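You operate a simulated robot arm through the tools that you are given. There is no shell and no other tool. Be economical: measure what you need, move in short steps, check, and stop when the job is done.

You are at the controls of a simulated robot arm. One attempt, no reset.

## Task
Press the green peel twice and set its cup on the blue tray.
Fine: leave the press slide out. Where these are worked on the way, their far stop is far enough and under half their travel is too little: press slide.

Only the result counts: the job must be done as asked and must still hold three seconds after the hand-in. Knocking over, shifting, dropping, spilling or breaking anything else fails it.

## Robot
A 7-joint arm with a two-finger parallel gripper, fixed in place. Base frame: the origin is at the foot of the arm, x ahead of it, y to its left, z up; the work surface is at about z = 0. Units: m, rad, N and s.
With the tool pointing down near the work surface it reaches from about 0.22 to 0.58 m from the base axis. Its first joint turns from -1.152 to 1.152 rad. Payload 2.5 kg.
The TCP is the grasp point between the finger pads, 0.023 m short of the fingertips. In the tool frame z runs along the fingers and y along their closing line. The gripper opens to 0.094 m. The fingers are 0.038 m wide and 0.01 m thick; the gripper's body (0.054 by 0.096 m) begins 0.039 m behind the TCP.
Orientation is that of the tool frame in the base frame, as a unit quaternion [w, x, y, z]. With the fingers straight down and closing along the base's y, the tool's x points along the base's -x, its y along +y and its z along -z.

## Interface
- The arm moves only by the tool step_arm. Its argument "motion" is one flat list of numbers, 7 for each row, row after row: the shift along the tool's x, y, z in units of 30 mm (1.0 is 30 mm), then the turn, a rotation vector about the tool's x, y, z in units of 6 degrees (1.0 is 6 degrees), then the opening, from 0 (shut) to 1 (fully open). In form: [x, y, z, wx, wy, wz, grip, x, y, z, wx, wy, wz, grip, ...]. A call has 1 to 20 rows; each row shifts and turns the commanded pose from where the row before left it, along the tool's axes as they then stand. A call with a number of a shift or a turn outside -1 to 1 is refused whole. Each row takes 0.2 s and may step no farther than 0.05 m and 0.15 rad from the row before; otherwise, or with a gripper value out of range, the whole call is refused. A pose out of reach is approached as far as the arm can. The call stops where the force on the tool passes 40 N (or 10 N more than at its start, if that is more) or the arm is blocked; 0.2 s more then pass. The fingers move at their own pace (about 0.108 m/s each) and stop on an object; they squeeze with about 25 N. The grip force told is the motor's: it shows also when the fingers shut on nothing. Time passes only in rows, and 0.2 s behind the last, so rows that do not move let the fingers close. The reply holds the time, the measured pose of the TCP, the force on the tool along the base axes, the opening and the grip force, in the units named above and with some noise, with the torque about the TCP (base axes, N m) and any sound that the robot's microphone picked up.
- Cameras (640 x 400 px; columns grow to the right, rows downward): "scene" is fixed at [0.1285, -0.4105, 0.5574]; the picture's right is [0.77, -0.64, 0.00], its down [-0.29, -0.35, -0.89] and it looks along [0.57, 0.69, -0.45] (base axes); focal length 216 px, centre (320, 200). "wrist" rides on the gripper at [0.086, 0.016, -0.074] in the tool frame; the picture's right is [-0.18, 0.98, 0.00], its down [-0.58, -0.11, -0.81] and it looks along [-0.79, -0.15, 0.59] (tool axes); focal length 243 px, centre (320, 200). There is no depth. A picture from a camera that has moved, and an enlarged one, comes with that camera's place and axes in the base frame and with its lens.
- camera(camera): a new picture of that camera. The clock stands still meanwhile.
- enlarge(camera, box): a new picture of the part [left, top, right, bottom] of that camera's present view, enlarged. The clock stands still meanwhile.
- job_done(): hands the job in; it is judged then, once.

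Go step by step. Nothing tells you positions but the pictures and the camera data: compare them with the known pose of the tool, close in by small moves and look again before you grip or let go. The budget is 120 turns and 76 pictures, counting those below and the enlarged ones. Unless the task says otherwise, let go and move clear before handing in, and close with one line.

The tools are called as name(argument=value, ...) on one line, values as JSON. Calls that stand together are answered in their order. step_arm: Moves the arm, as the interface text tells. Its arguments: {"type":"object","properties":{"motion":{"type":"array"}},"required":["motion"]} The other tools are called the same way: camera (camera) takes a picture; enlarge (camera, box) takes an enlarged picture of a part of a camera's view; job_done () hands the job in.

At the start:

```text
time: 0.0
eef_pos: [0.351, -0.0181, 0.4814]
tool_rot: [0.001, 0.0, 1.0, 0.0]
wrist_force: [-0.1, -0.2, -1.2]
torque: [-0.02, 0.02, 0.0]
finger_gap: 0.0941
grasp_force: 0.0
```

scene: 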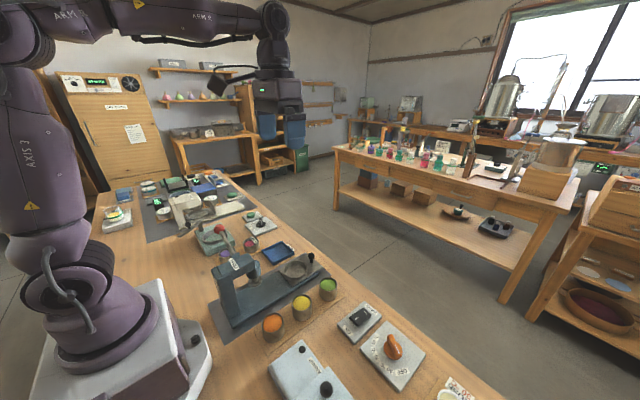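
wrist: 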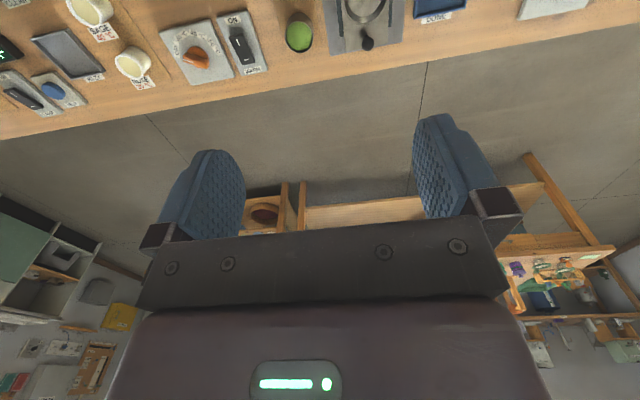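

I see a bench with a press (slide and lever?) and three cups with orange, yellow and green peel. I'll enlarge the press area to understand it.

enlarge(camera="scene", box=[180, 200, 420, 350])

enlarge(camera="scene", box=[100, 160, 340, 310])

enlarge(camera="scene", box=[250, 280, 490, 400])

```text
2.67 times, centred on (300, 275) of scene
camera zoom: at [0.1285, -0.4105, 0.5574], right [0.77, -0.64, 0.0], down [-0.29, -0.35, -0.89], along [0.57, 0.69, -0.45], focal length 576 px, centre (373, 0)
```

zoom: 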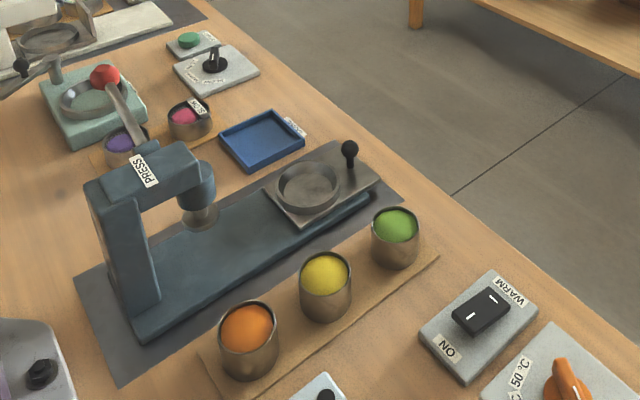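

```text
2.67 times, centred on (220, 235) of scene
camera zoom: at [0.1285, -0.4105, 0.5574], right [0.77, -0.64, 0.0], down [-0.29, -0.35, -0.89], along [0.57, 0.69, -0.45], focal length 576 px, centre (587, 107)
```

zoom: 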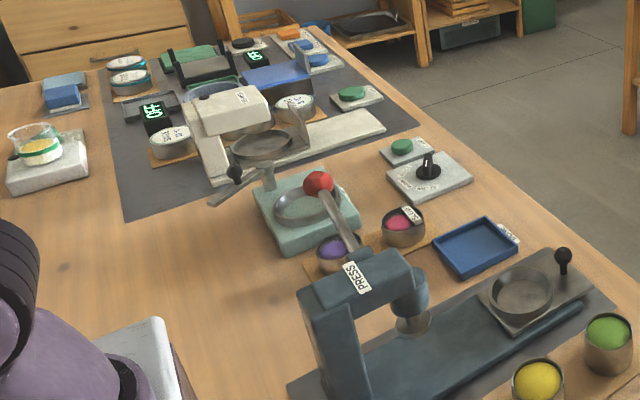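

```text
2.67 times, centred on (370, 340) of scene
camera zoom: at [0.1285, -0.4105, 0.5574], right [0.77, -0.64, 0.0], down [-0.29, -0.35, -0.89], along [0.57, 0.69, -0.45], focal length 576 px, centre (187, -173)
```

zoom: 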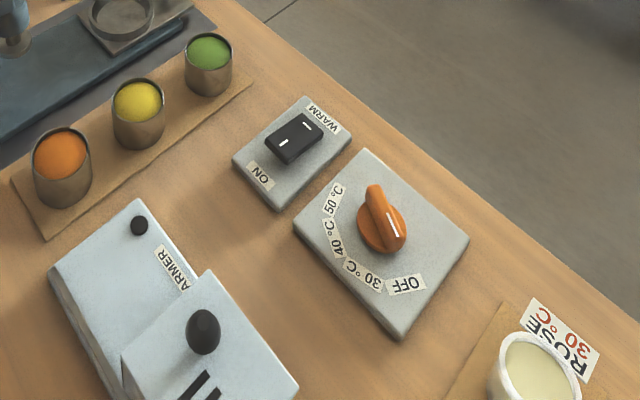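

The press has a slide along x (out now, with ring holder and black knob) and a lever with a red ball. I'll tilt the wrist camera downward to get a better look at it all.

step_arm(motion=[0.5, 0, 0, 0, 1, 0, 1, 0.5, 0, 0, 0, 1, 0, 1, 0.5, 0, 0, 0, 1, 0, 1, 0.5, 0, 0, 0, 1, 0, 1, 0.5, 0, 0, 0, 1, 0, 1, 0, 0, 0, 0, 0, 0, 1])

camera(camera="wrist")

```text
time: 1.4
eef_pos: [0.2709, -0.0216, 0.4656]
tool_rot: [-0.258, 0.0, 0.966, 0.0]
wrist_force: [0.2, 0.0, 0.4]
torque: [0.03, 0.0, 0.0]
finger_gap: 0.0942
grasp_force: 0.0
out of reach, approached as far as the arm can: row 5
```

```text
70 pictures are left
camera wrist: at [0.2339, -0.005, 0.5747], right [0.16, 0.98, -0.09], down [0.91, -0.11, 0.41], along [0.39, -0.15, -0.91], focal length 243 px, centre (320, 200)
```

wrist: 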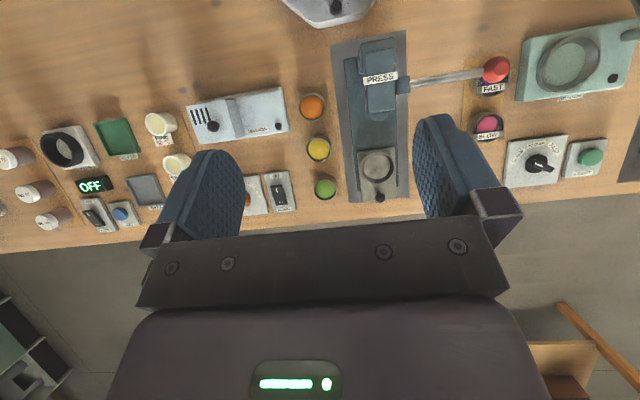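

Good overhead view: lever extends in +y from the press head. I'll enlarge it.

enlarge(camera="wrist", box=[290, 30, 430, 210])

enlarge(camera="wrist", box=[380, 20, 540, 120])

enlarge(camera="scene", box=[190, 210, 350, 310])

```text
2.22 times, centred on (360, 120) of wrist
camera zoom: at [0.2339, -0.005, 0.5747], right [0.16, 0.98, -0.09], down [0.91, -0.11, 0.41], along [0.39, -0.15, -0.91], focal length 539 px, centre (231, 378)
```

zoom: 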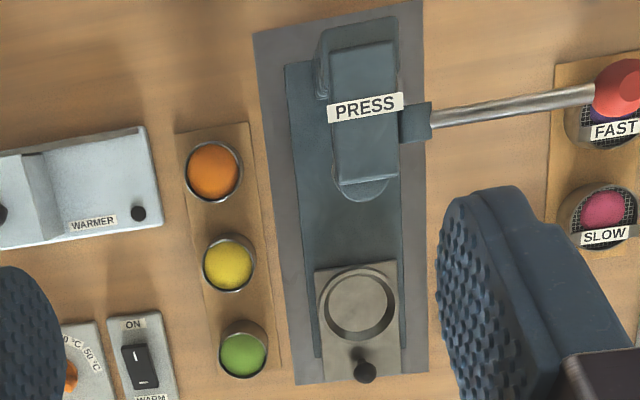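

```text
4.00 times, centred on (460, 70) of wrist
camera zoom: at [0.2339, -0.005, 0.5747], right [0.16, 0.98, -0.09], down [0.91, -0.11, 0.41], along [0.39, -0.15, -0.91], focal length 970 px, centre (-240, 720)
```

zoom: 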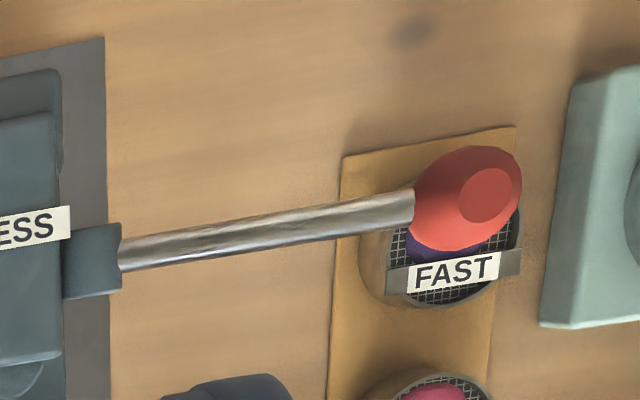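

```text
4.00 times, centred on (270, 260) of scene
camera zoom: at [0.1285, -0.4105, 0.5574], right [0.77, -0.64, 0.0], down [-0.29, -0.35, -0.89], along [0.57, 0.69, -0.45], focal length 864 px, centre (520, -40)
```

zoom: 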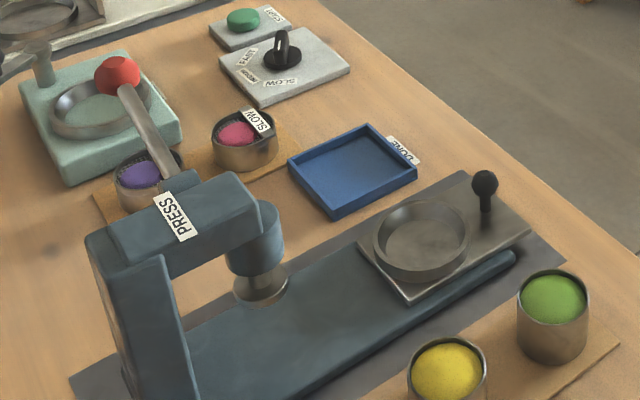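

The geometry works out to roughly: green cup (.436,-.075), ring (.40,.048), knob (.462,.045), lever ball (.239,.195,.192) and tray (.415,.186). I'll straighten the tool and yaw it 90° so the camera sits on the -y side, clear of the press head.

step_arm(motion=[-0.5, 0, 0, 0, -1, 0, 1, -0.5, 0, 0, 0, -1, 0, 1, -0.5, 0, 0, 0, -1, 0, 1, -0.5, 0, 0, 0, -1, 0, 1, -0.5, 0, 0, 0, -1, 0, 1, 0, 0, 0.4, 0, 0, -1, 1, 0, 0, 0.4, 0, 0, -1, 1, 0, 0, 0.4, 0, 0, -1, 1, 0, 0, 0.4, 0, 0, -1, 1, 0, 0, 0.4, 0, 0, -1, 1, 0, 0, 0.4, 0, 0, -1, 1, 0, 0, 0.4, 0, 0, -1, 1, 0, 0, 0.4, 0, 0, -1, 1, 0, 0, 0.4, 0, 0, -1, 1, 0, 0, 0.4, 0, 0, -1, 1, 0, 0, 0.4, 0, 0, -1, 1, 0, 0, 0.4, 0, 0, -1, 1, 0, 0, 0.4, 0, 0, -1, 1, 0, 0, 0.4, 0, 0, -1, 1, 0, 0, 0.4, 0, 0, -1, 1])

```text
time: 5.6
eef_pos: [0.3418, -0.0198, 0.2623]
tool_rot: [0.0, 0.708, -0.706, 0.0]
wrist_force: [0.2, -0.7, -0.3]
torque: [-0.01, 0.01, -0.02]
finger_gap: 0.0944
grasp_force: 0.1
```

The tool is yawed as planned (tool x = -y, tool y = -x). I'll move above the green cup and look.

step_arm(motion=[0.46, -0.785, 0.7, 0, 0, 0, 0.85, 0.46, -0.785, 0.7, 0, 0, 0, 0.85, 0.46, -0.785, 0.7, 0, 0, 0, 0.85, 0.46, -0.785, 0.7, 0, 0, 0, 0.85, 0, 0, 0, 0, 0, 0, 0.85])

camera(camera="wrist")

enlarge(camera="scene", box=[220, 190, 460, 340])

```text
time: 6.8
eef_pos: [0.4373, -0.0736, 0.1817]
tool_rot: [0.0, -0.707, 0.707, 0.0]
wrist_force: [0.1, -0.5, -0.5]
torque: [0.01, -0.01, -0.03]
finger_gap: 0.08
grasp_force: 0.0
```

```text
66 pictures are left
camera wrist: at [0.4222, -0.1617, 0.2568], right [-0.98, 0.18, 0.0], down [0.11, 0.58, 0.81], along [0.15, 0.79, -0.59], focal length 243 px, centre (320, 200)
```

wrist: 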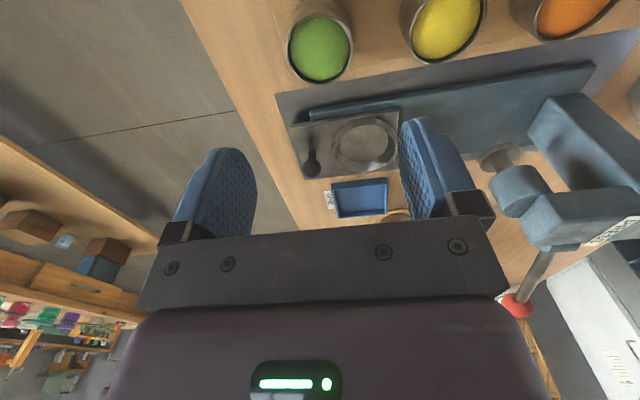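

```text
2.67 times, centred on (340, 265) of scene
camera zoom: at [0.1285, -0.4105, 0.5574], right [0.77, -0.64, 0.0], down [-0.29, -0.35, -0.89], along [0.57, 0.69, -0.45], focal length 576 px, centre (267, 27)
```

zoom: 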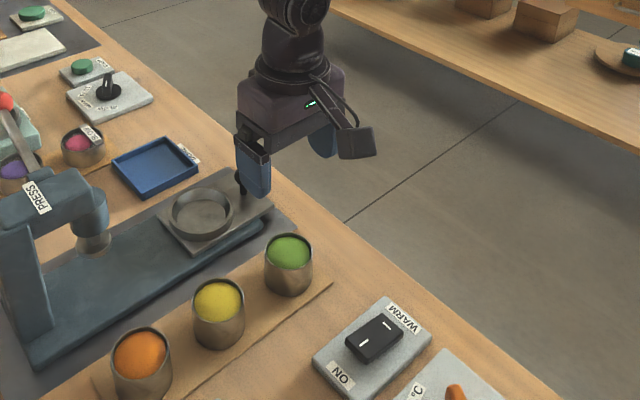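

The cup sits slightly more to -y, about (.437,-.08). I'll descend partway and re-check.

step_arm(motion=[0.1, 0, 0.7, 0, 0, 0, 0.85, 0.1, 0, 0.7, 0, 0, 0, 0.85, 0, 0, 0.6, 0, 0, 0, 0.85, 0, 0, 0, 0, 0, 0, 0.85])

camera(camera="wrist")

enlarge(camera="scene", box=[270, 220, 390, 320])

```text
time: 7.8
eef_pos: [0.4367, -0.0823, 0.1214]
tool_rot: [0.0, 0.708, -0.707, 0.0]
wrist_force: [0.5, -0.6, 0.2]
torque: [0.02, 0.02, 0.0]
finger_gap: 0.0798
grasp_force: 0.0
```

```text
64 pictures are left
camera wrist: at [0.4212, -0.1697, 0.197], right [-0.98, 0.18, 0.0], down [0.11, 0.58, 0.81], along [0.15, 0.79, -0.59], focal length 243 px, centre (320, 200)
```

wrist: 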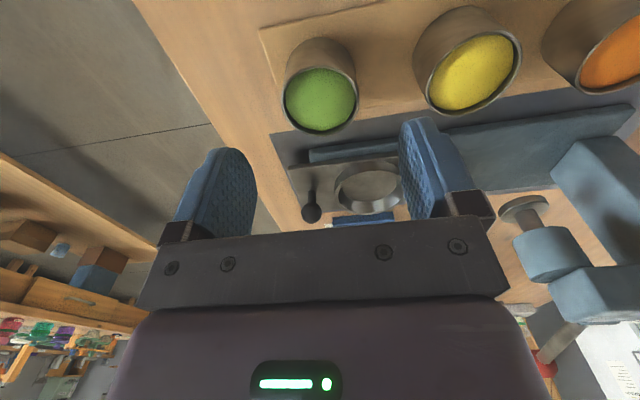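

```text
4.00 times, centred on (330, 270) of scene
camera zoom: at [0.1285, -0.4105, 0.5574], right [0.77, -0.64, 0.0], down [-0.29, -0.35, -0.89], along [0.57, 0.69, -0.45], focal length 864 px, centre (280, -80)
```

zoom: 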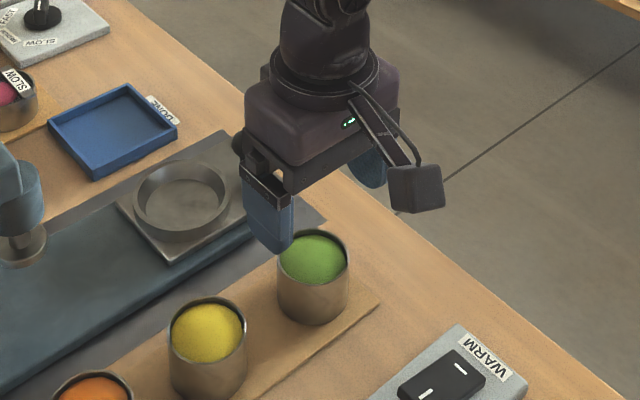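

The rim is about (.438,-.077) at z≈.045. I'll lower around it to TCP z≈.048 and check before gripping.

step_arm(motion=[-0.13, 0, 0.6, 0, 0, 0, 0.85, 0, 0, 0.6, 0, 0, 0, 0.85, 0, 0, 0.6, 0, 0, 0, 0.85, 0, 0, 0.6, 0, 0, 0, 0.85, 0, 0, 0, 0, 0, 0, 0.85])

camera(camera="wrist")

enlarge(camera="scene", box=[270, 220, 390, 320])

```text
time: 9.0
eef_pos: [0.4336, -0.0785, 0.048]
tool_rot: [0.0, 0.707, -0.707, 0.0]
wrist_force: [0.2, -0.6, -0.1]
torque: [-0.02, -0.01, 0.0]
finger_gap: 0.0797
grasp_force: 0.1
```

```text
62 pictures are left
camera wrist: at [0.4189, -0.1653, 0.123], right [-0.98, 0.18, 0.0], down [0.11, 0.58, 0.81], along [0.15, 0.79, -0.59], focal length 243 px, centre (320, 200)
```

wrist: 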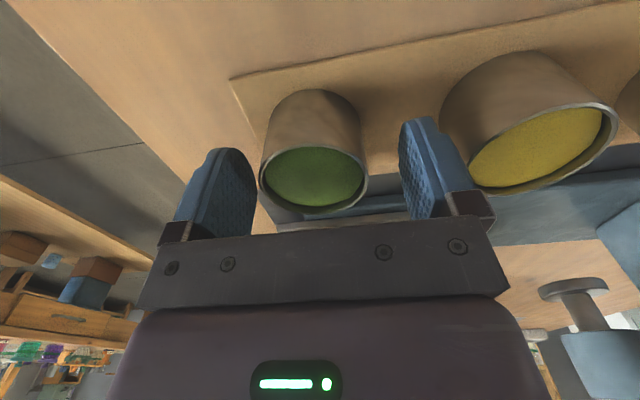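

```text
4.00 times, centred on (330, 270) of scene
camera zoom: at [0.1285, -0.4105, 0.5574], right [0.77, -0.64, 0.0], down [-0.29, -0.35, -0.89], along [0.57, 0.69, -0.45], focal length 864 px, centre (280, -80)
```

zoom: 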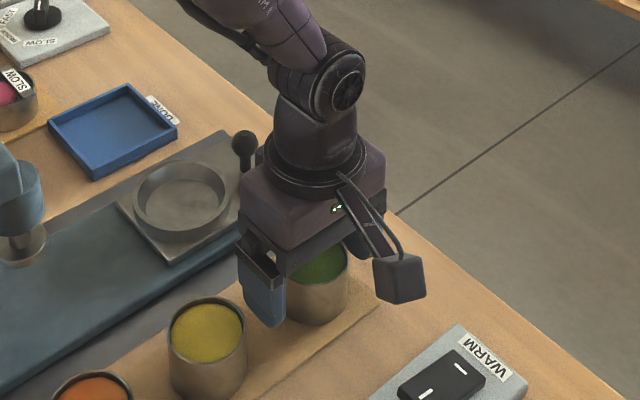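

Cup is centred between the fingers with its rim at TCP height. I'll raise 6 mm (to keep tips clear of the ring later) and grip.

step_arm(motion=[0, -0.08, -0.2, 0, 0, 0, 0.85, 0, 0, 0, 0, 0, 0, 0.3, 0, 0, 0, 0, 0, 0, 0.3, 0, 0, 0, 0, 0, 0, 0.3])

```text
time: 10.0
eef_pos: [0.4371, -0.0769, 0.0549]
tool_rot: [0.0, -0.707, 0.707, 0.0]
wrist_force: [-0.2, 0.4, 0.3]
torque: [0.0, 0.0, 0.0]
finger_gap: 0.0531
grasp_force: 25.3
```

Gripped at 53 mm. Lift 5 cm and check.

step_arm(motion=[0, 0, -0.5, 0, 0, 0, 0.3, 0, 0, -0.7, 0, 0, 0, 0.3, 0, 0, -0.7, 0, 0, 0, 0.3, 0, 0, 0, 0, 0, 0, 0.3])

enlarge(camera="scene", box=[250, 190, 400, 310])

camera(camera="wrist")

```text
time: 11.0
eef_pos: [0.4379, -0.0776, 0.11]
tool_rot: [0.0, -0.707, 0.707, 0.0]
wrist_force: [0.5, 0.0, -0.9]
torque: [-0.04, 0.02, 0.02]
finger_gap: 0.0532
grasp_force: 24.7
```

```text
3.33 times, centred on (325, 250) of scene
camera zoom: at [0.1285, -0.4105, 0.5574], right [0.77, -0.64, 0.0], down [-0.29, -0.35, -0.89], along [0.57, 0.69, -0.45], focal length 720 px, centre (303, 33)
```

zoom: 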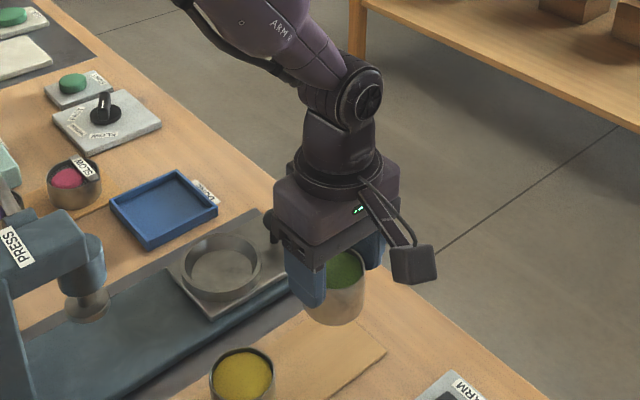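

```text
59 pictures are left
camera wrist: at [0.4238, -0.1652, 0.1853], right [-0.98, 0.18, 0.0], down [0.11, 0.58, 0.81], along [0.15, 0.79, -0.59], focal length 243 px, centre (320, 200)
```

wrist: 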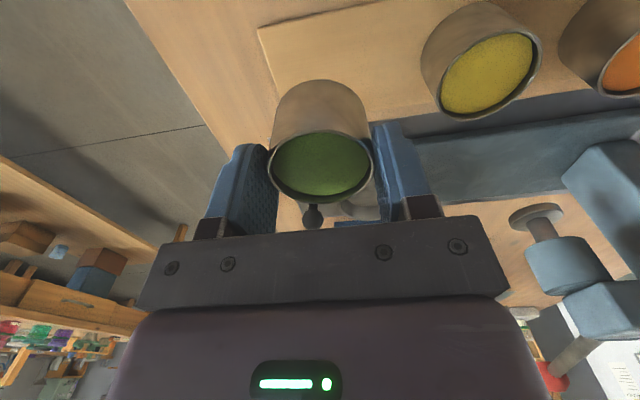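

Cup is held well. Now over the ring at about (.400,.048).

step_arm(motion=[0, 0.6, -0.3, 0, 0, 0, 0.3, -0.7, 0.5, 0, 0, 0, 0, 0.3, -0.7, 0.17, 0, 0, 0, 0, 0.3, -0.7, 0, 0, 0, 0, 0, 0.3, -0.7, 0, 0, 0, 0, 0, 0.3, -0.7, 0, 0, 0, 0, 0, 0.3, -0.7, 0, 0, 0, 0, 0, 0.3, 0, 0, 0, 0, 0, 0, 0.3])

enlarge(camera="scene", box=[220, 190, 370, 300])

camera(camera="wrist")

```text
time: 12.8
eef_pos: [0.4006, 0.0497, 0.1212]
tool_rot: [0.0, 0.707, -0.707, 0.0]
wrist_force: [-0.5, 0.1, -1.6]
torque: [0.0, 0.03, 0.01]
finger_gap: 0.0528
grasp_force: 25.3
```

```text
3.64 times, centred on (295, 245) of scene
camera zoom: at [0.1285, -0.4105, 0.5574], right [0.77, -0.64, 0.0], down [-0.29, -0.35, -0.89], along [0.57, 0.69, -0.45], focal length 785 px, centre (411, 36)
```

zoom: 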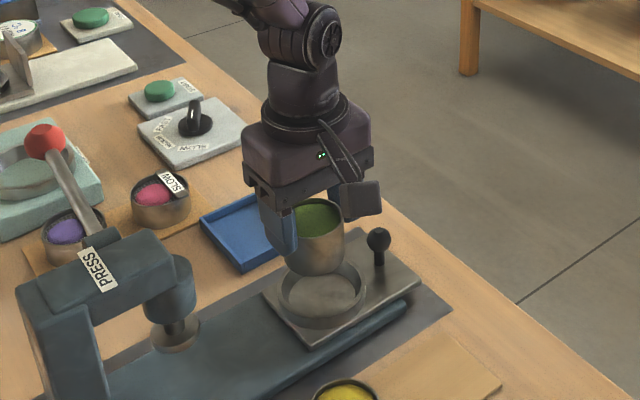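

```text
57 pictures are left
camera wrist: at [0.3856, -0.0381, 0.1961], right [-0.98, 0.18, 0.0], down [0.11, 0.58, 0.81], along [0.15, 0.79, -0.59], focal length 243 px, centre (320, 200)
```

wrist: 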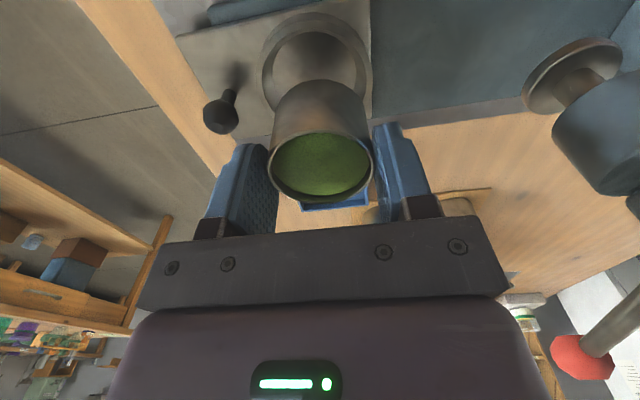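

Nearly aligned; ring centre looks near (.401,.046). Lower to just above the ring and re-check.

step_arm(motion=[0.1, -0.03, 0.4, 0, 0, 0, 0.3, 0, 0, 0.4, 0, 0, 0, 0.3, 0, 0, 0, 0, 0, 0, 0.3])

enlarge(camera="scene", box=[250, 210, 350, 290])

camera(camera="wrist")

```text
time: 13.6
eef_pos: [0.4027, 0.0451, 0.0949]
tool_rot: [-0.001, 0.707, -0.707, 0.0]
wrist_force: [-0.4, 0.3, -0.7]
torque: [-0.02, -0.02, -0.01]
finger_gap: 0.0529
grasp_force: 25.0
```

```text
5.00 times, centred on (300, 250) of scene
camera zoom: at [0.1285, -0.4105, 0.5574], right [0.77, -0.64, 0.0], down [-0.29, -0.35, -0.89], along [0.57, 0.69, -0.45], focal length 1080 px, centre (420, -50)
```

zoom: 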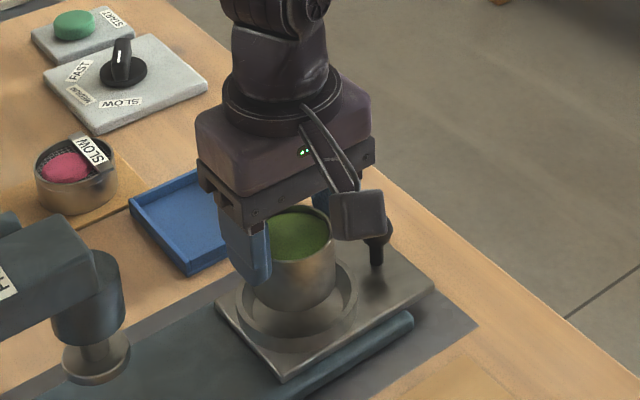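

```text
55 pictures are left
camera wrist: at [0.3867, -0.0417, 0.1711], right [-0.98, 0.18, 0.0], down [0.11, 0.58, 0.81], along [0.15, 0.79, -0.59], focal length 243 px, centre (320, 200)
```

wrist: 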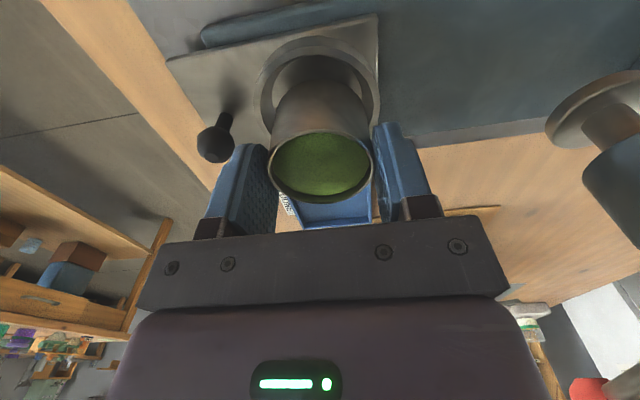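

Cup and ring line up well. Lowering in gentle steps.

step_arm(motion=[0, 0, 0.15, 0, 0, 0, 0.3, 0, 0, 0.15, 0, 0, 0, 0.3, 0, 0, 0.15, 0, 0, 0, 0.3, 0, 0, 0, 0, 0, 0, 0.3])

camera(camera="wrist")

enlarge(camera="scene", box=[260, 220, 340, 290])

```text
time: 14.6
eef_pos: [0.401, 0.0453, 0.0807]
tool_rot: [0.0, 0.707, -0.707, 0.0]
wrist_force: [-1.3, -0.4, -1.3]
torque: [0.01, 0.01, 0.01]
finger_gap: 0.0532
grasp_force: 25.1
```

```text
54 pictures are left
camera wrist: at [0.3859, -0.0418, 0.1575], right [-0.98, 0.18, 0.0], down [0.11, 0.58, 0.81], along [0.15, 0.79, -0.59], focal length 243 px, centre (320, 200)
```

wrist: 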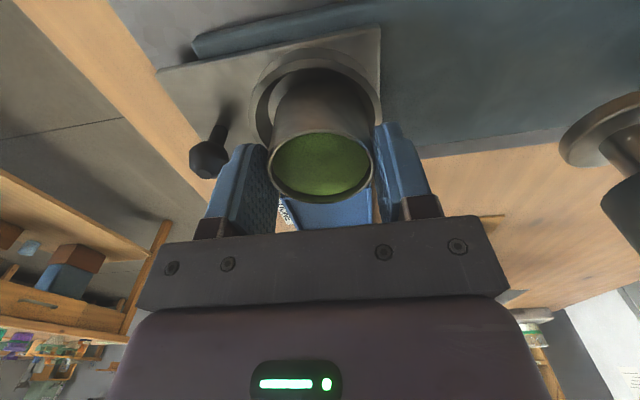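

```text
5.71 times, centred on (300, 255) of scene
camera zoom: at [0.1285, -0.4105, 0.5574], right [0.77, -0.64, 0.0], down [-0.29, -0.35, -0.89], along [0.57, 0.69, -0.45], focal length 1234 px, centre (434, -114)
```

zoom: 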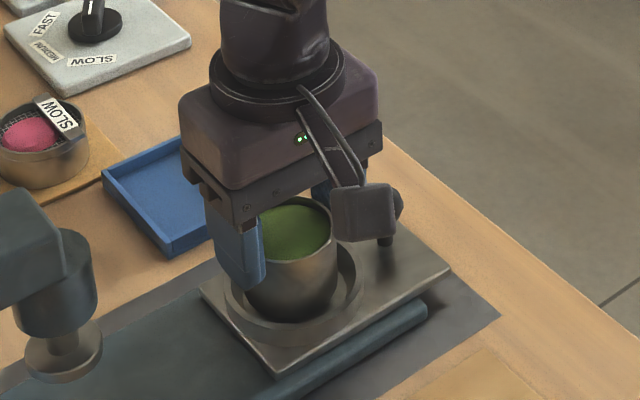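

The cup bottom is entering the ring. Continue slowly to feel the plate.

step_arm(motion=[0, 0, 0.08, 0, 0, 0, 0.3, 0, 0, 0.08, 0, 0, 0, 0.3, 0, 0, 0.08, 0, 0, 0, 0.3, 0, 0, 0, 0, 0, 0, 0.3])

```text
time: 15.6
eef_pos: [0.4014, 0.046, 0.0754]
tool_rot: [0.0, -0.707, 0.707, 0.0]
wrist_force: [0.0, -0.6, -1.2]
torque: [-0.02, 0.01, -0.01]
finger_gap: 0.0531
grasp_force: 25.2
```

step_arm(motion=[0, 0, 0.06, 0, 0, 0, 0.3, 0, 0, 0.06, 0, 0, 0, 0.3, 0, 0, 0, 0, 0, 0, 0.3])

camera(camera="wrist")

```text
time: 16.4
eef_pos: [0.4028, 0.0457, 0.0718]
tool_rot: [0.0, -0.707, 0.707, 0.0]
wrist_force: [0.1, 0.2, -1.5]
torque: [0.0, -0.03, 0.01]
finger_gap: 0.053
grasp_force: 24.7
```

```text
52 pictures are left
camera wrist: at [0.3868, -0.0412, 0.1465], right [-0.98, 0.18, 0.0], down [0.11, 0.58, 0.81], along [0.15, 0.79, -0.59], focal length 243 px, centre (320, 200)
```

wrist: 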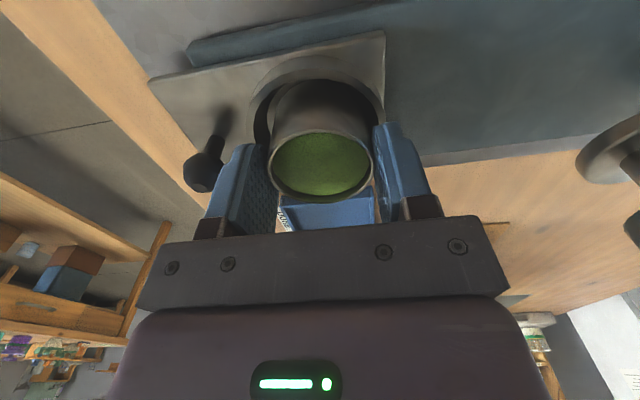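

No contact yet; continue down by small increments.

step_arm(motion=[0, 0, 0.06, 0, 0, 0, 0.3, 0, 0, 0.06, 0, 0, 0, 0.3, 0, 0, 0, 0, 0, 0, 0.3])

```text
time: 17.3
eef_pos: [0.403, 0.0467, 0.069]
tool_rot: [-0.003, 0.707, -0.707, 0.002]
wrist_force: [-2.8, 0.0, 6.1]
torque: [0.03, 0.27, -0.01]
finger_gap: 0.0529
grasp_force: 25.3
stopped in row 3: the force on the tool passed its limit at 41 N (the readings are from after the stop); the commanded pose is now the measured one
```

Contact was made. Check whether it's cup on plate or finger on ring.

camera(camera="wrist")

enlarge(camera="scene", box=[260, 220, 340, 290])

```text
51 pictures are left
camera wrist: at [0.3871, -0.0411, 0.144], right [-0.98, 0.18, 0.0], down [0.11, 0.58, 0.81], along [0.15, 0.79, -0.59], focal length 243 px, centre (320, 200)
```

wrist: 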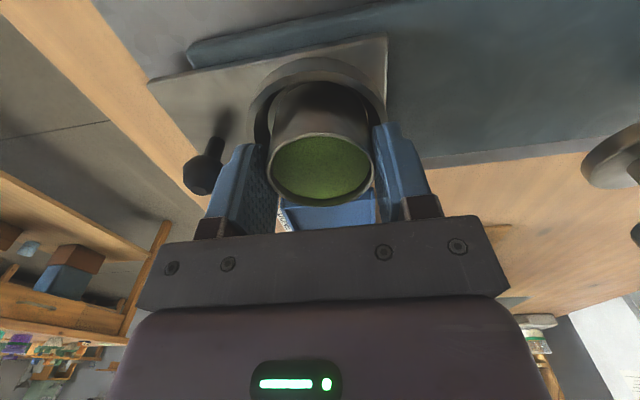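

```text
5.71 times, centred on (300, 255) of scene
camera zoom: at [0.1285, -0.4105, 0.5574], right [0.77, -0.64, 0.0], down [-0.29, -0.35, -0.89], along [0.57, 0.69, -0.45], focal length 1234 px, centre (434, -114)
```

zoom: 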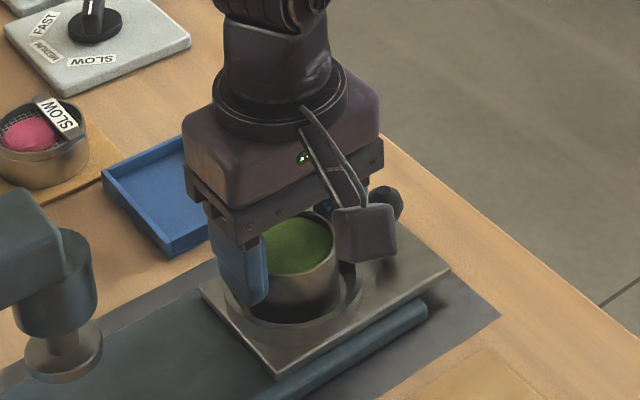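

The -x finger tip seems right at the ring's rim, the cup bottom within a couple of mm of the plate. I'll open slightly to seat the cup (kept narrow because of the knob).

step_arm(motion=[0, 0, 0, 0, 0, 0, 0.6, 0, 0, 0, 0, 0, 0, 0.65, 0, 0, 0, 0, 0, 0, 0.65])

camera(camera="wrist")

enlarge(camera="scene", box=[260, 220, 340, 290])

```text
time: 18.1
eef_pos: [0.4033, 0.0463, 0.0681]
tool_rot: [0.001, -0.707, 0.707, 0.0]
wrist_force: [-0.3, -0.3, 0.8]
torque: [0.0, 0.01, -0.02]
finger_gap: 0.0613
grasp_force: 0.0
```

```text
49 pictures are left
camera wrist: at [0.387, -0.0412, 0.1434], right [-0.98, 0.18, 0.0], down [0.11, 0.58, 0.81], along [0.15, 0.79, -0.59], focal length 243 px, centre (320, 200)
```

wrist: 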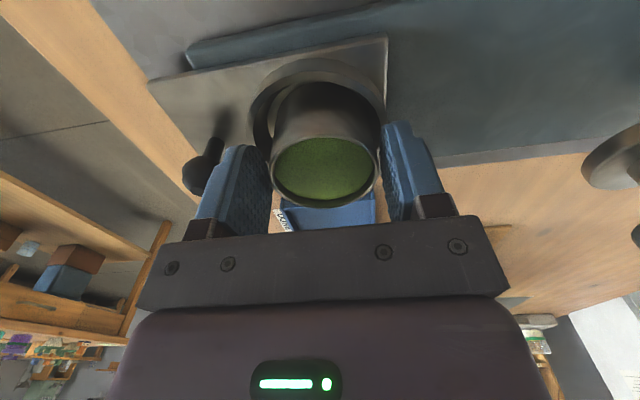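

```text
5.71 times, centred on (300, 255) of scene
camera zoom: at [0.1285, -0.4105, 0.5574], right [0.77, -0.64, 0.0], down [-0.29, -0.35, -0.89], along [0.57, 0.69, -0.45], focal length 1234 px, centre (434, -114)
```

zoom: 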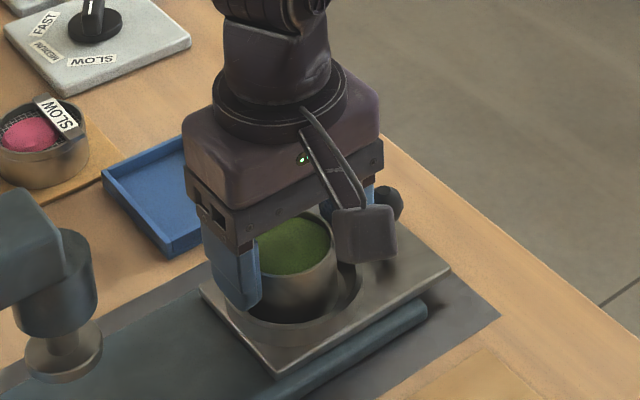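

The cup is free and seated. Retreat straight up, then check alignment.

step_arm(motion=[0, 0, -0.3, 0, 0, 0, 0.65, 0, 0, -0.6, 0, 0, 0, 0.65, 0, 0, -0.8, 0, 0, 0, 0.65, 0, 0, -0.8, 0, 0, 0, 0.65, 0, 0, 0, 0, 0, 0, 0.65])

camera(camera="wrist")

enlarge(camera="scene", box=[230, 210, 350, 290])

```text
time: 19.3
eef_pos: [0.4031, 0.0453, 0.1457]
tool_rot: [0.002, -0.707, 0.707, -0.002]
wrist_force: [-0.4, -1.5, -0.4]
torque: [-0.02, 0.0, 0.0]
finger_gap: 0.0608
grasp_force: 0.1
```

```text
47 pictures are left
camera wrist: at [0.3877, -0.0413, 0.2205], right [-0.98, 0.18, 0.0], down [0.1, 0.58, 0.81], along [0.15, 0.79, -0.59], focal length 243 px, centre (320, 200)
```

wrist: 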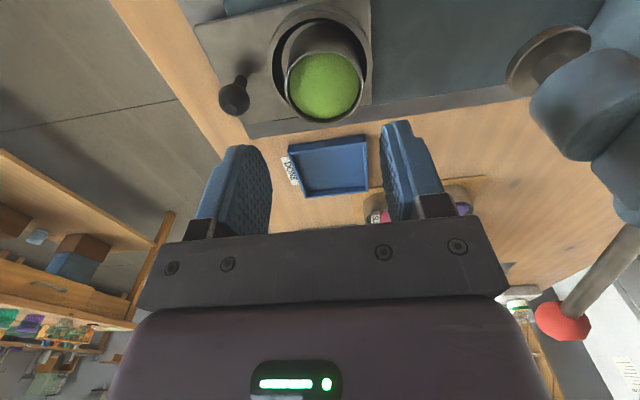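

```text
5.00 times, centred on (290, 250) of scene
camera zoom: at [0.1285, -0.4105, 0.5574], right [0.77, -0.64, 0.0], down [-0.29, -0.35, -0.89], along [0.57, 0.69, -0.45], focal length 1080 px, centre (470, -50)
```

zoom: 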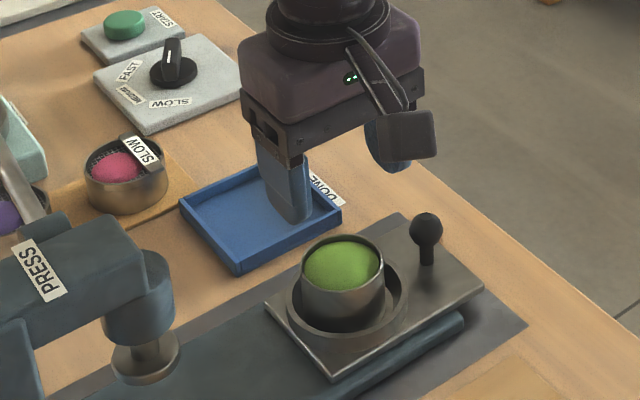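

Cup sits in the ring. Next: go beyond the knob (+x side) with closed fingers, to push the slide in.

step_arm(motion=[0, -0.9, 0, 0, 0, 0, 0.3, 0, -0.9, 0, 0, 0, 0, 0, 0, -0.9, 0, 0, 0, 0, 0, 0, -0.9, 0, 0, 0, 0, 0, 0, 0, 0.85, 0, 0, 0, 0, 0, 0, 0.85, 0, 0, 0, 0, 0, 0, 0.85, 0, 0, 0, 0, 0, 0, 0, 0, 0, 0, 0])

camera(camera="wrist")

enlarge(camera="scene", box=[270, 190, 390, 270])

```text
time: 21.1
eef_pos: [0.5123, 0.0452, 0.0671]
tool_rot: [0.002, -0.707, 0.707, -0.002]
wrist_force: [-0.4, -0.6, -0.4]
torque: [0.0, 0.02, 0.0]
finger_gap: 0.0001
grasp_force: 25.2
```

```text
45 pictures are left
camera wrist: at [0.4962, -0.0422, 0.1427], right [-0.98, 0.18, -0.01], down [0.1, 0.58, 0.81], along [0.15, 0.79, -0.59], focal length 243 px, centre (320, 200)
```

wrist: 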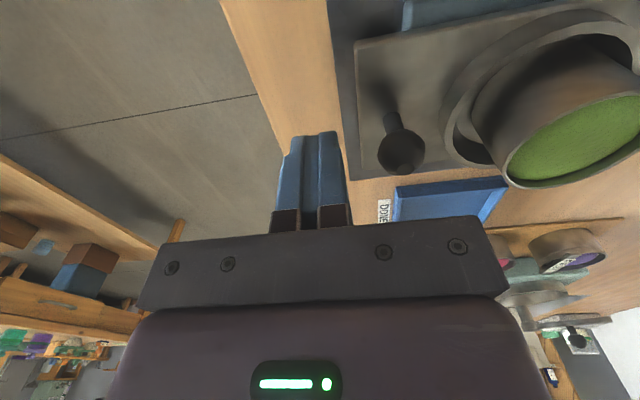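

```text
5.00 times, centred on (330, 230) of scene
camera zoom: at [0.1285, -0.4105, 0.5574], right [0.77, -0.64, 0.0], down [-0.29, -0.35, -0.89], along [0.57, 0.69, -0.45], focal length 1080 px, centre (270, 50)
```

zoom: 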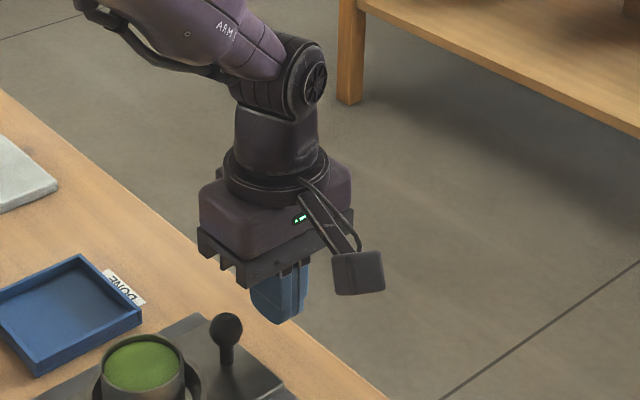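

Fingers are lined up with the knob. Push the slide toward -x slowly.

step_arm(motion=[0, 0.25, 0, 0, 0, 0, 0, 0, 0.2, 0, 0, 0, 0, 0, 0, 0.2, 0, 0, 0, 0, 0, 0, 0.2, 0, 0, 0, 0, 0, 0, 0.2, 0, 0, 0, 0, 0, 0, 0.2, 0, 0, 0, 0, 0, 0, 0.2, 0, 0, 0, 0, 0, 0, 0.2, 0, 0, 0, 0, 0, 0, 0.2, 0, 0, 0, 0, 0])

camera(camera="wrist")

enlarge(camera="scene", box=[230, 200, 350, 280])

```text
time: 23.1
eef_pos: [0.4558, 0.046, 0.0663]
tool_rot: [-0.003, 0.707, -0.707, 0.002]
wrist_force: [0.3, 0.1, -0.6]
torque: [0.05, -0.05, 0.0]
finger_gap: 0.0
grasp_force: 24.8
```

```text
43 pictures are left
camera wrist: at [0.4395, -0.0411, 0.1423], right [-0.98, 0.18, 0.0], down [0.11, 0.58, 0.81], along [0.15, 0.79, -0.59], focal length 243 px, centre (320, 200)
```

wrist: 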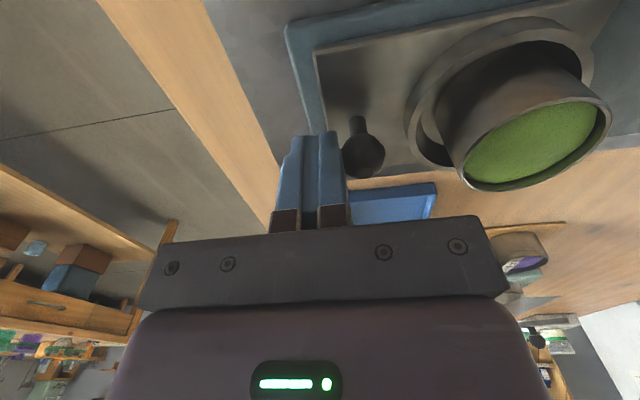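

```text
5.00 times, centred on (290, 240) of scene
camera zoom: at [0.1285, -0.4105, 0.5574], right [0.77, -0.64, 0.0], down [-0.29, -0.35, -0.89], along [0.57, 0.69, -0.45], focal length 1080 px, centre (470, 0)
```

zoom: 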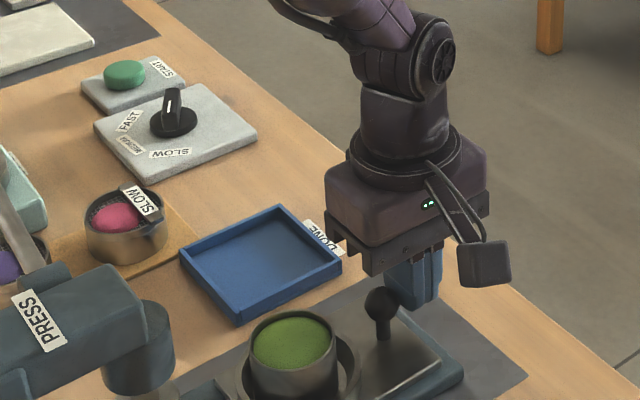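

The slide moves freely. Continue.

step_arm(motion=[0, 0.2, 0, 0, 0, 0, 0, 0, 0.2, 0, 0, 0, 0, 0, 0, 0.2, 0, 0, 0, 0, 0, 0, 0.2, 0, 0, 0, 0, 0, 0, 0.2, 0, 0, 0, 0, 0, 0, 0.2, 0, 0, 0, 0, 0, 0, 0.2, 0, 0, 0, 0, 0, 0, 0.2, 0, 0, 0, 0, 0, 0, 0.2, 0, 0, 0, 0, 0, 0, 0.2, 0, 0, 0, 0, 0])

camera(camera="wrist")

enlarge(camera="scene", box=[210, 210, 330, 290])

```text
time: 25.3
eef_pos: [0.3956, 0.0463, 0.0656]
tool_rot: [0.002, -0.707, 0.707, -0.002]
wrist_force: [0.5, 0.7, -0.1]
torque: [-0.04, -0.05, 0.0]
finger_gap: 0.0003
grasp_force: 25.4
```

```text
41 pictures are left
camera wrist: at [0.3794, -0.0403, 0.1408], right [-0.98, 0.18, 0.0], down [0.11, 0.58, 0.81], along [0.15, 0.79, -0.59], focal length 243 px, centre (320, 200)
```

wrist: 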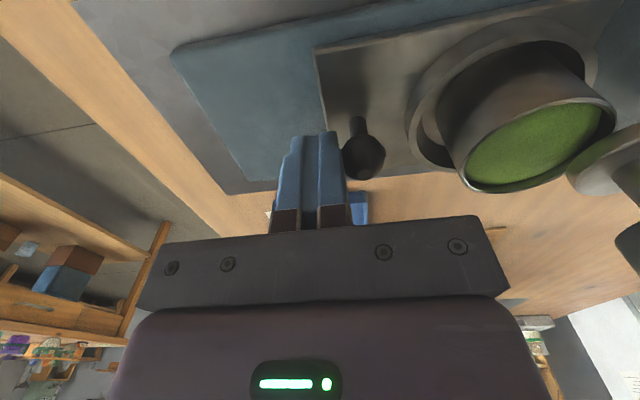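

```text
5.00 times, centred on (270, 250) of scene
camera zoom: at [0.1285, -0.4105, 0.5574], right [0.77, -0.64, 0.0], down [-0.29, -0.35, -0.89], along [0.57, 0.69, -0.45], focal length 1080 px, centre (570, -50)
```

zoom: 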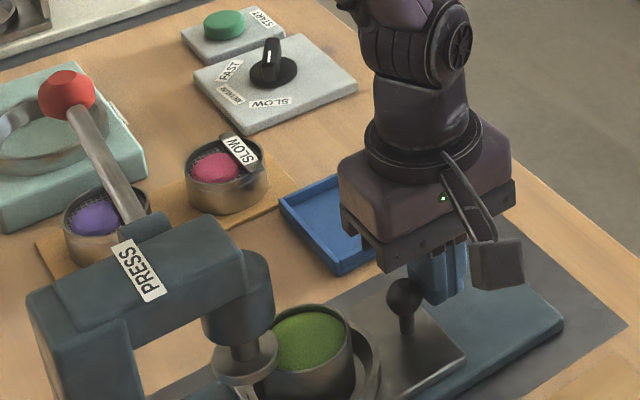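

The cup's about to pass under the plunger; I'll check the vertical clearance.

enlarge(camera="wrist", box=[440, 60, 640, 260])

enlarge(camera="scene", box=[240, 240, 300, 300])

```text
2.00 times, centred on (540, 160) of wrist
camera zoom: at [0.3794, -0.0403, 0.1408], right [-0.98, 0.18, 0.0], down [0.11, 0.58, 0.81], along [0.15, 0.79, -0.59], focal length 485 px, centre (-120, 280)
```

zoom: 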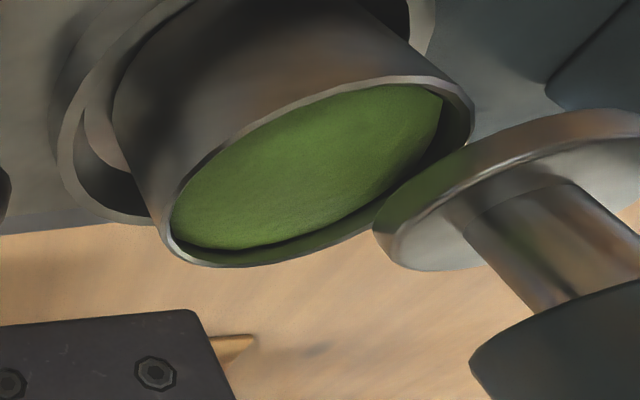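

```text
6.67 times, centred on (270, 270) of scene
camera zoom: at [0.1285, -0.4105, 0.5574], right [0.77, -0.64, 0.0], down [-0.29, -0.35, -0.89], along [0.57, 0.69, -0.45], focal length 1440 px, centre (653, -267)
```

zoom: 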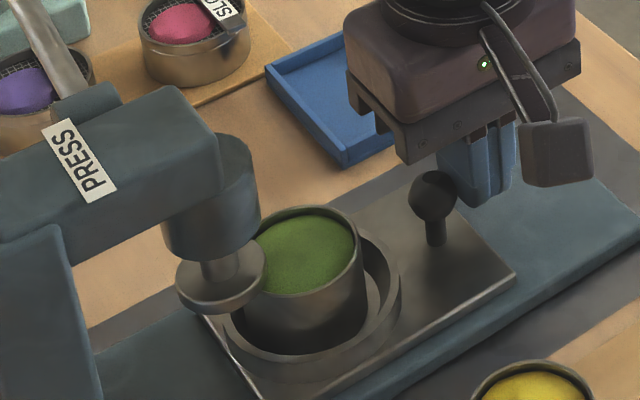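

The disc appears above the rim, with the peel reflected in its underside. Advance a little and look again.

step_arm(motion=[0, 0.15, 0, 0, 0, 0, 0, 0, 0.15, 0, 0, 0, 0, 0, 0, 0.15, 0, 0, 0, 0, 0, 0, 0, 0, 0, 0, 0, 0])

enlarge(camera="wrist", box=[440, 60, 640, 260])

```text
time: 26.3
eef_pos: [0.3815, 0.0473, 0.0673]
tool_rot: [0.002, -0.707, 0.707, -0.001]
wrist_force: [0.1, -0.2, 0.2]
torque: [0.0, 0.01, 0.02]
finger_gap: 0.0001
grasp_force: 25.5
```

```text
2.00 times, centred on (540, 160) of wrist
camera zoom: at [0.366, -0.0399, 0.1423], right [-0.98, 0.18, 0.0], down [0.11, 0.58, 0.81], along [0.15, 0.79, -0.59], focal length 485 px, centre (-120, 280)
```

zoom: 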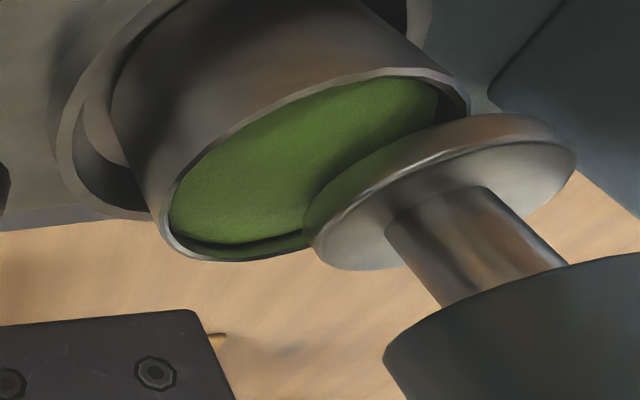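

Clearance is good. Continue until the stop.

step_arm(motion=[0, 0.15, 0, 0, 0, 0, 0, 0, 0.15, 0, 0, 0, 0, 0, 0, 0.15, 0, 0, 0, 0, 0, 0, 0.15, 0, 0, 0, 0, 0, 0, 0.15, 0, 0, 0, 0, 0, 0, 0, 0, 0, 0, 0, 0])

camera(camera="wrist")

enlarge(camera="scene", box=[220, 220, 310, 300])

```text
time: 27.7
eef_pos: [0.358, 0.0464, 0.0666]
tool_rot: [0.002, -0.707, 0.707, -0.002]
wrist_force: [0.3, -0.7, -0.7]
torque: [-0.02, 0.03, -0.03]
finger_gap: 0.0001
grasp_force: 24.9
```

```text
36 pictures are left
camera wrist: at [0.3435, -0.0408, 0.1422], right [-0.98, 0.18, 0.0], down [0.1, 0.58, 0.81], along [0.15, 0.79, -0.59], focal length 243 px, centre (320, 200)
```

wrist: 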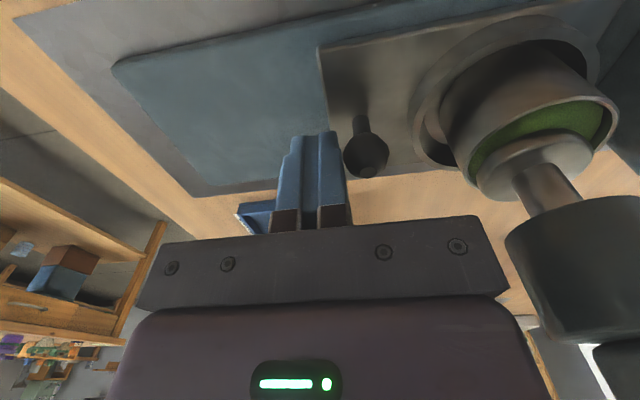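

```text
5.00 times, centred on (265, 260) of scene
camera zoom: at [0.1285, -0.4105, 0.5574], right [0.77, -0.64, 0.0], down [-0.29, -0.35, -0.89], along [0.57, 0.69, -0.45], focal length 1080 px, centre (595, -100)
```

zoom: 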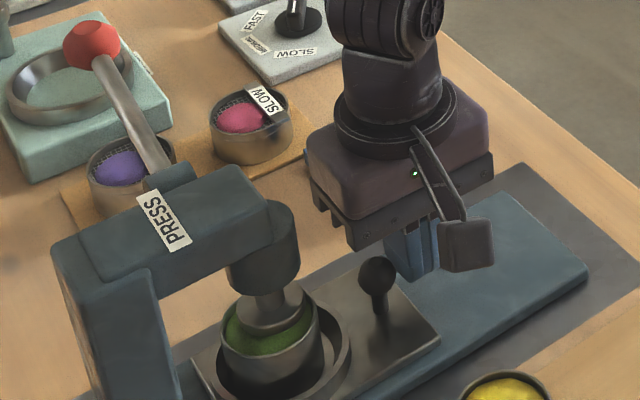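

Nearly in place. Push gently to the end stop.

step_arm(motion=[0, 0.1, 0, 0, 0, 0, 0, 0, 0.1, 0, 0, 0, 0, 0, 0, 0.1, 0, 0, 0, 0, 0, 0, 0, 0, 0, 0, 0, 0])

camera(camera="wrist")

```text
time: 28.6
eef_pos: [0.3574, 0.0464, 0.0675]
tool_rot: [0.011, -0.707, 0.707, -0.007]
wrist_force: [5.3, 0.1, -2.5]
torque: [0.0, -0.14, 0.01]
finger_gap: 0.0
grasp_force: 25.3
stopped in row 4: the force on the tool passed its limit at 42 N (the readings are from after the stop); the commanded pose is now the measured one
```

```text
34 pictures are left
camera wrist: at [0.3395, -0.0414, 0.1421], right [-0.98, 0.19, -0.02], down [0.09, 0.58, 0.81], along [0.16, 0.8, -0.58], focal length 243 px, centre (320, 200)
```

wrist: 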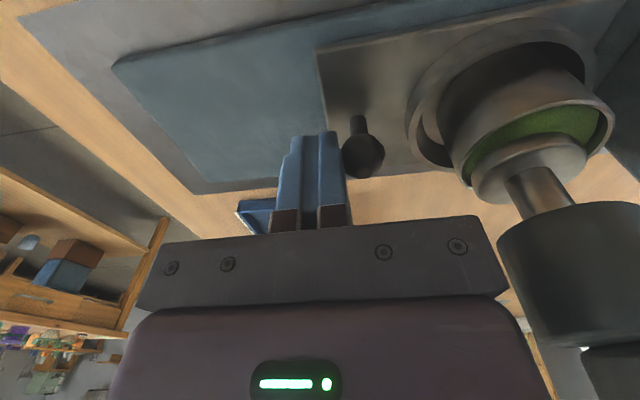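

End stop reached. Back off from the knob, level the tool and rise clear.

step_arm(motion=[0, -0.5, 0, -0.24, 0.05, 0, 0, 0, -0.8, 0, 0, 0, 0, 0, 0, 0, -1, 0, 0, 0, 0, 0, 0, -1, 0, 0, 0, 0, 0, 0, -1, 0, 0, 0, 0, 0, 0, -1, 0, 0, 0, 0, 0, 0, -1, 0, 0, 0, 0, 0, 0, -1, 0, 0, 0, 0, 0, 0, -1, 0, 0, 0, 0, 0, 0, 0, 0, 0, 0, 0])

enlarge(camera="scene", box=[190, 200, 330, 300])

```text
time: 30.8
eef_pos: [0.3933, 0.047, 0.278]
tool_rot: [-0.002, -0.706, 0.708, 0.001]
wrist_force: [0.0, -0.4, -0.5]
torque: [0.0, 0.03, 0.0]
finger_gap: 0.0
grasp_force: 24.8
```

```text
4.00 times, centred on (260, 250) of scene
camera zoom: at [0.1285, -0.4105, 0.5574], right [0.77, -0.64, 0.0], down [-0.29, -0.35, -0.89], along [0.57, 0.69, -0.45], focal length 864 px, centre (560, 0)
```

zoom: 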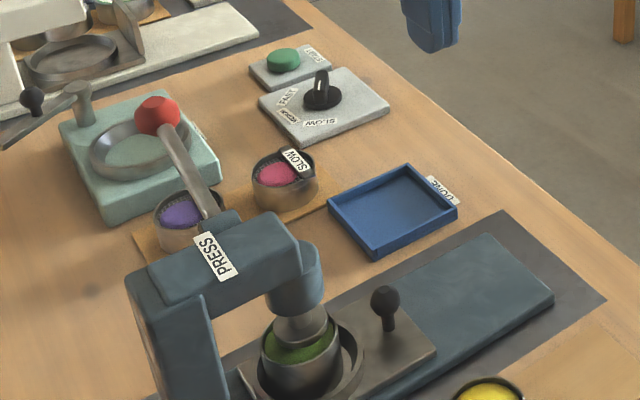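

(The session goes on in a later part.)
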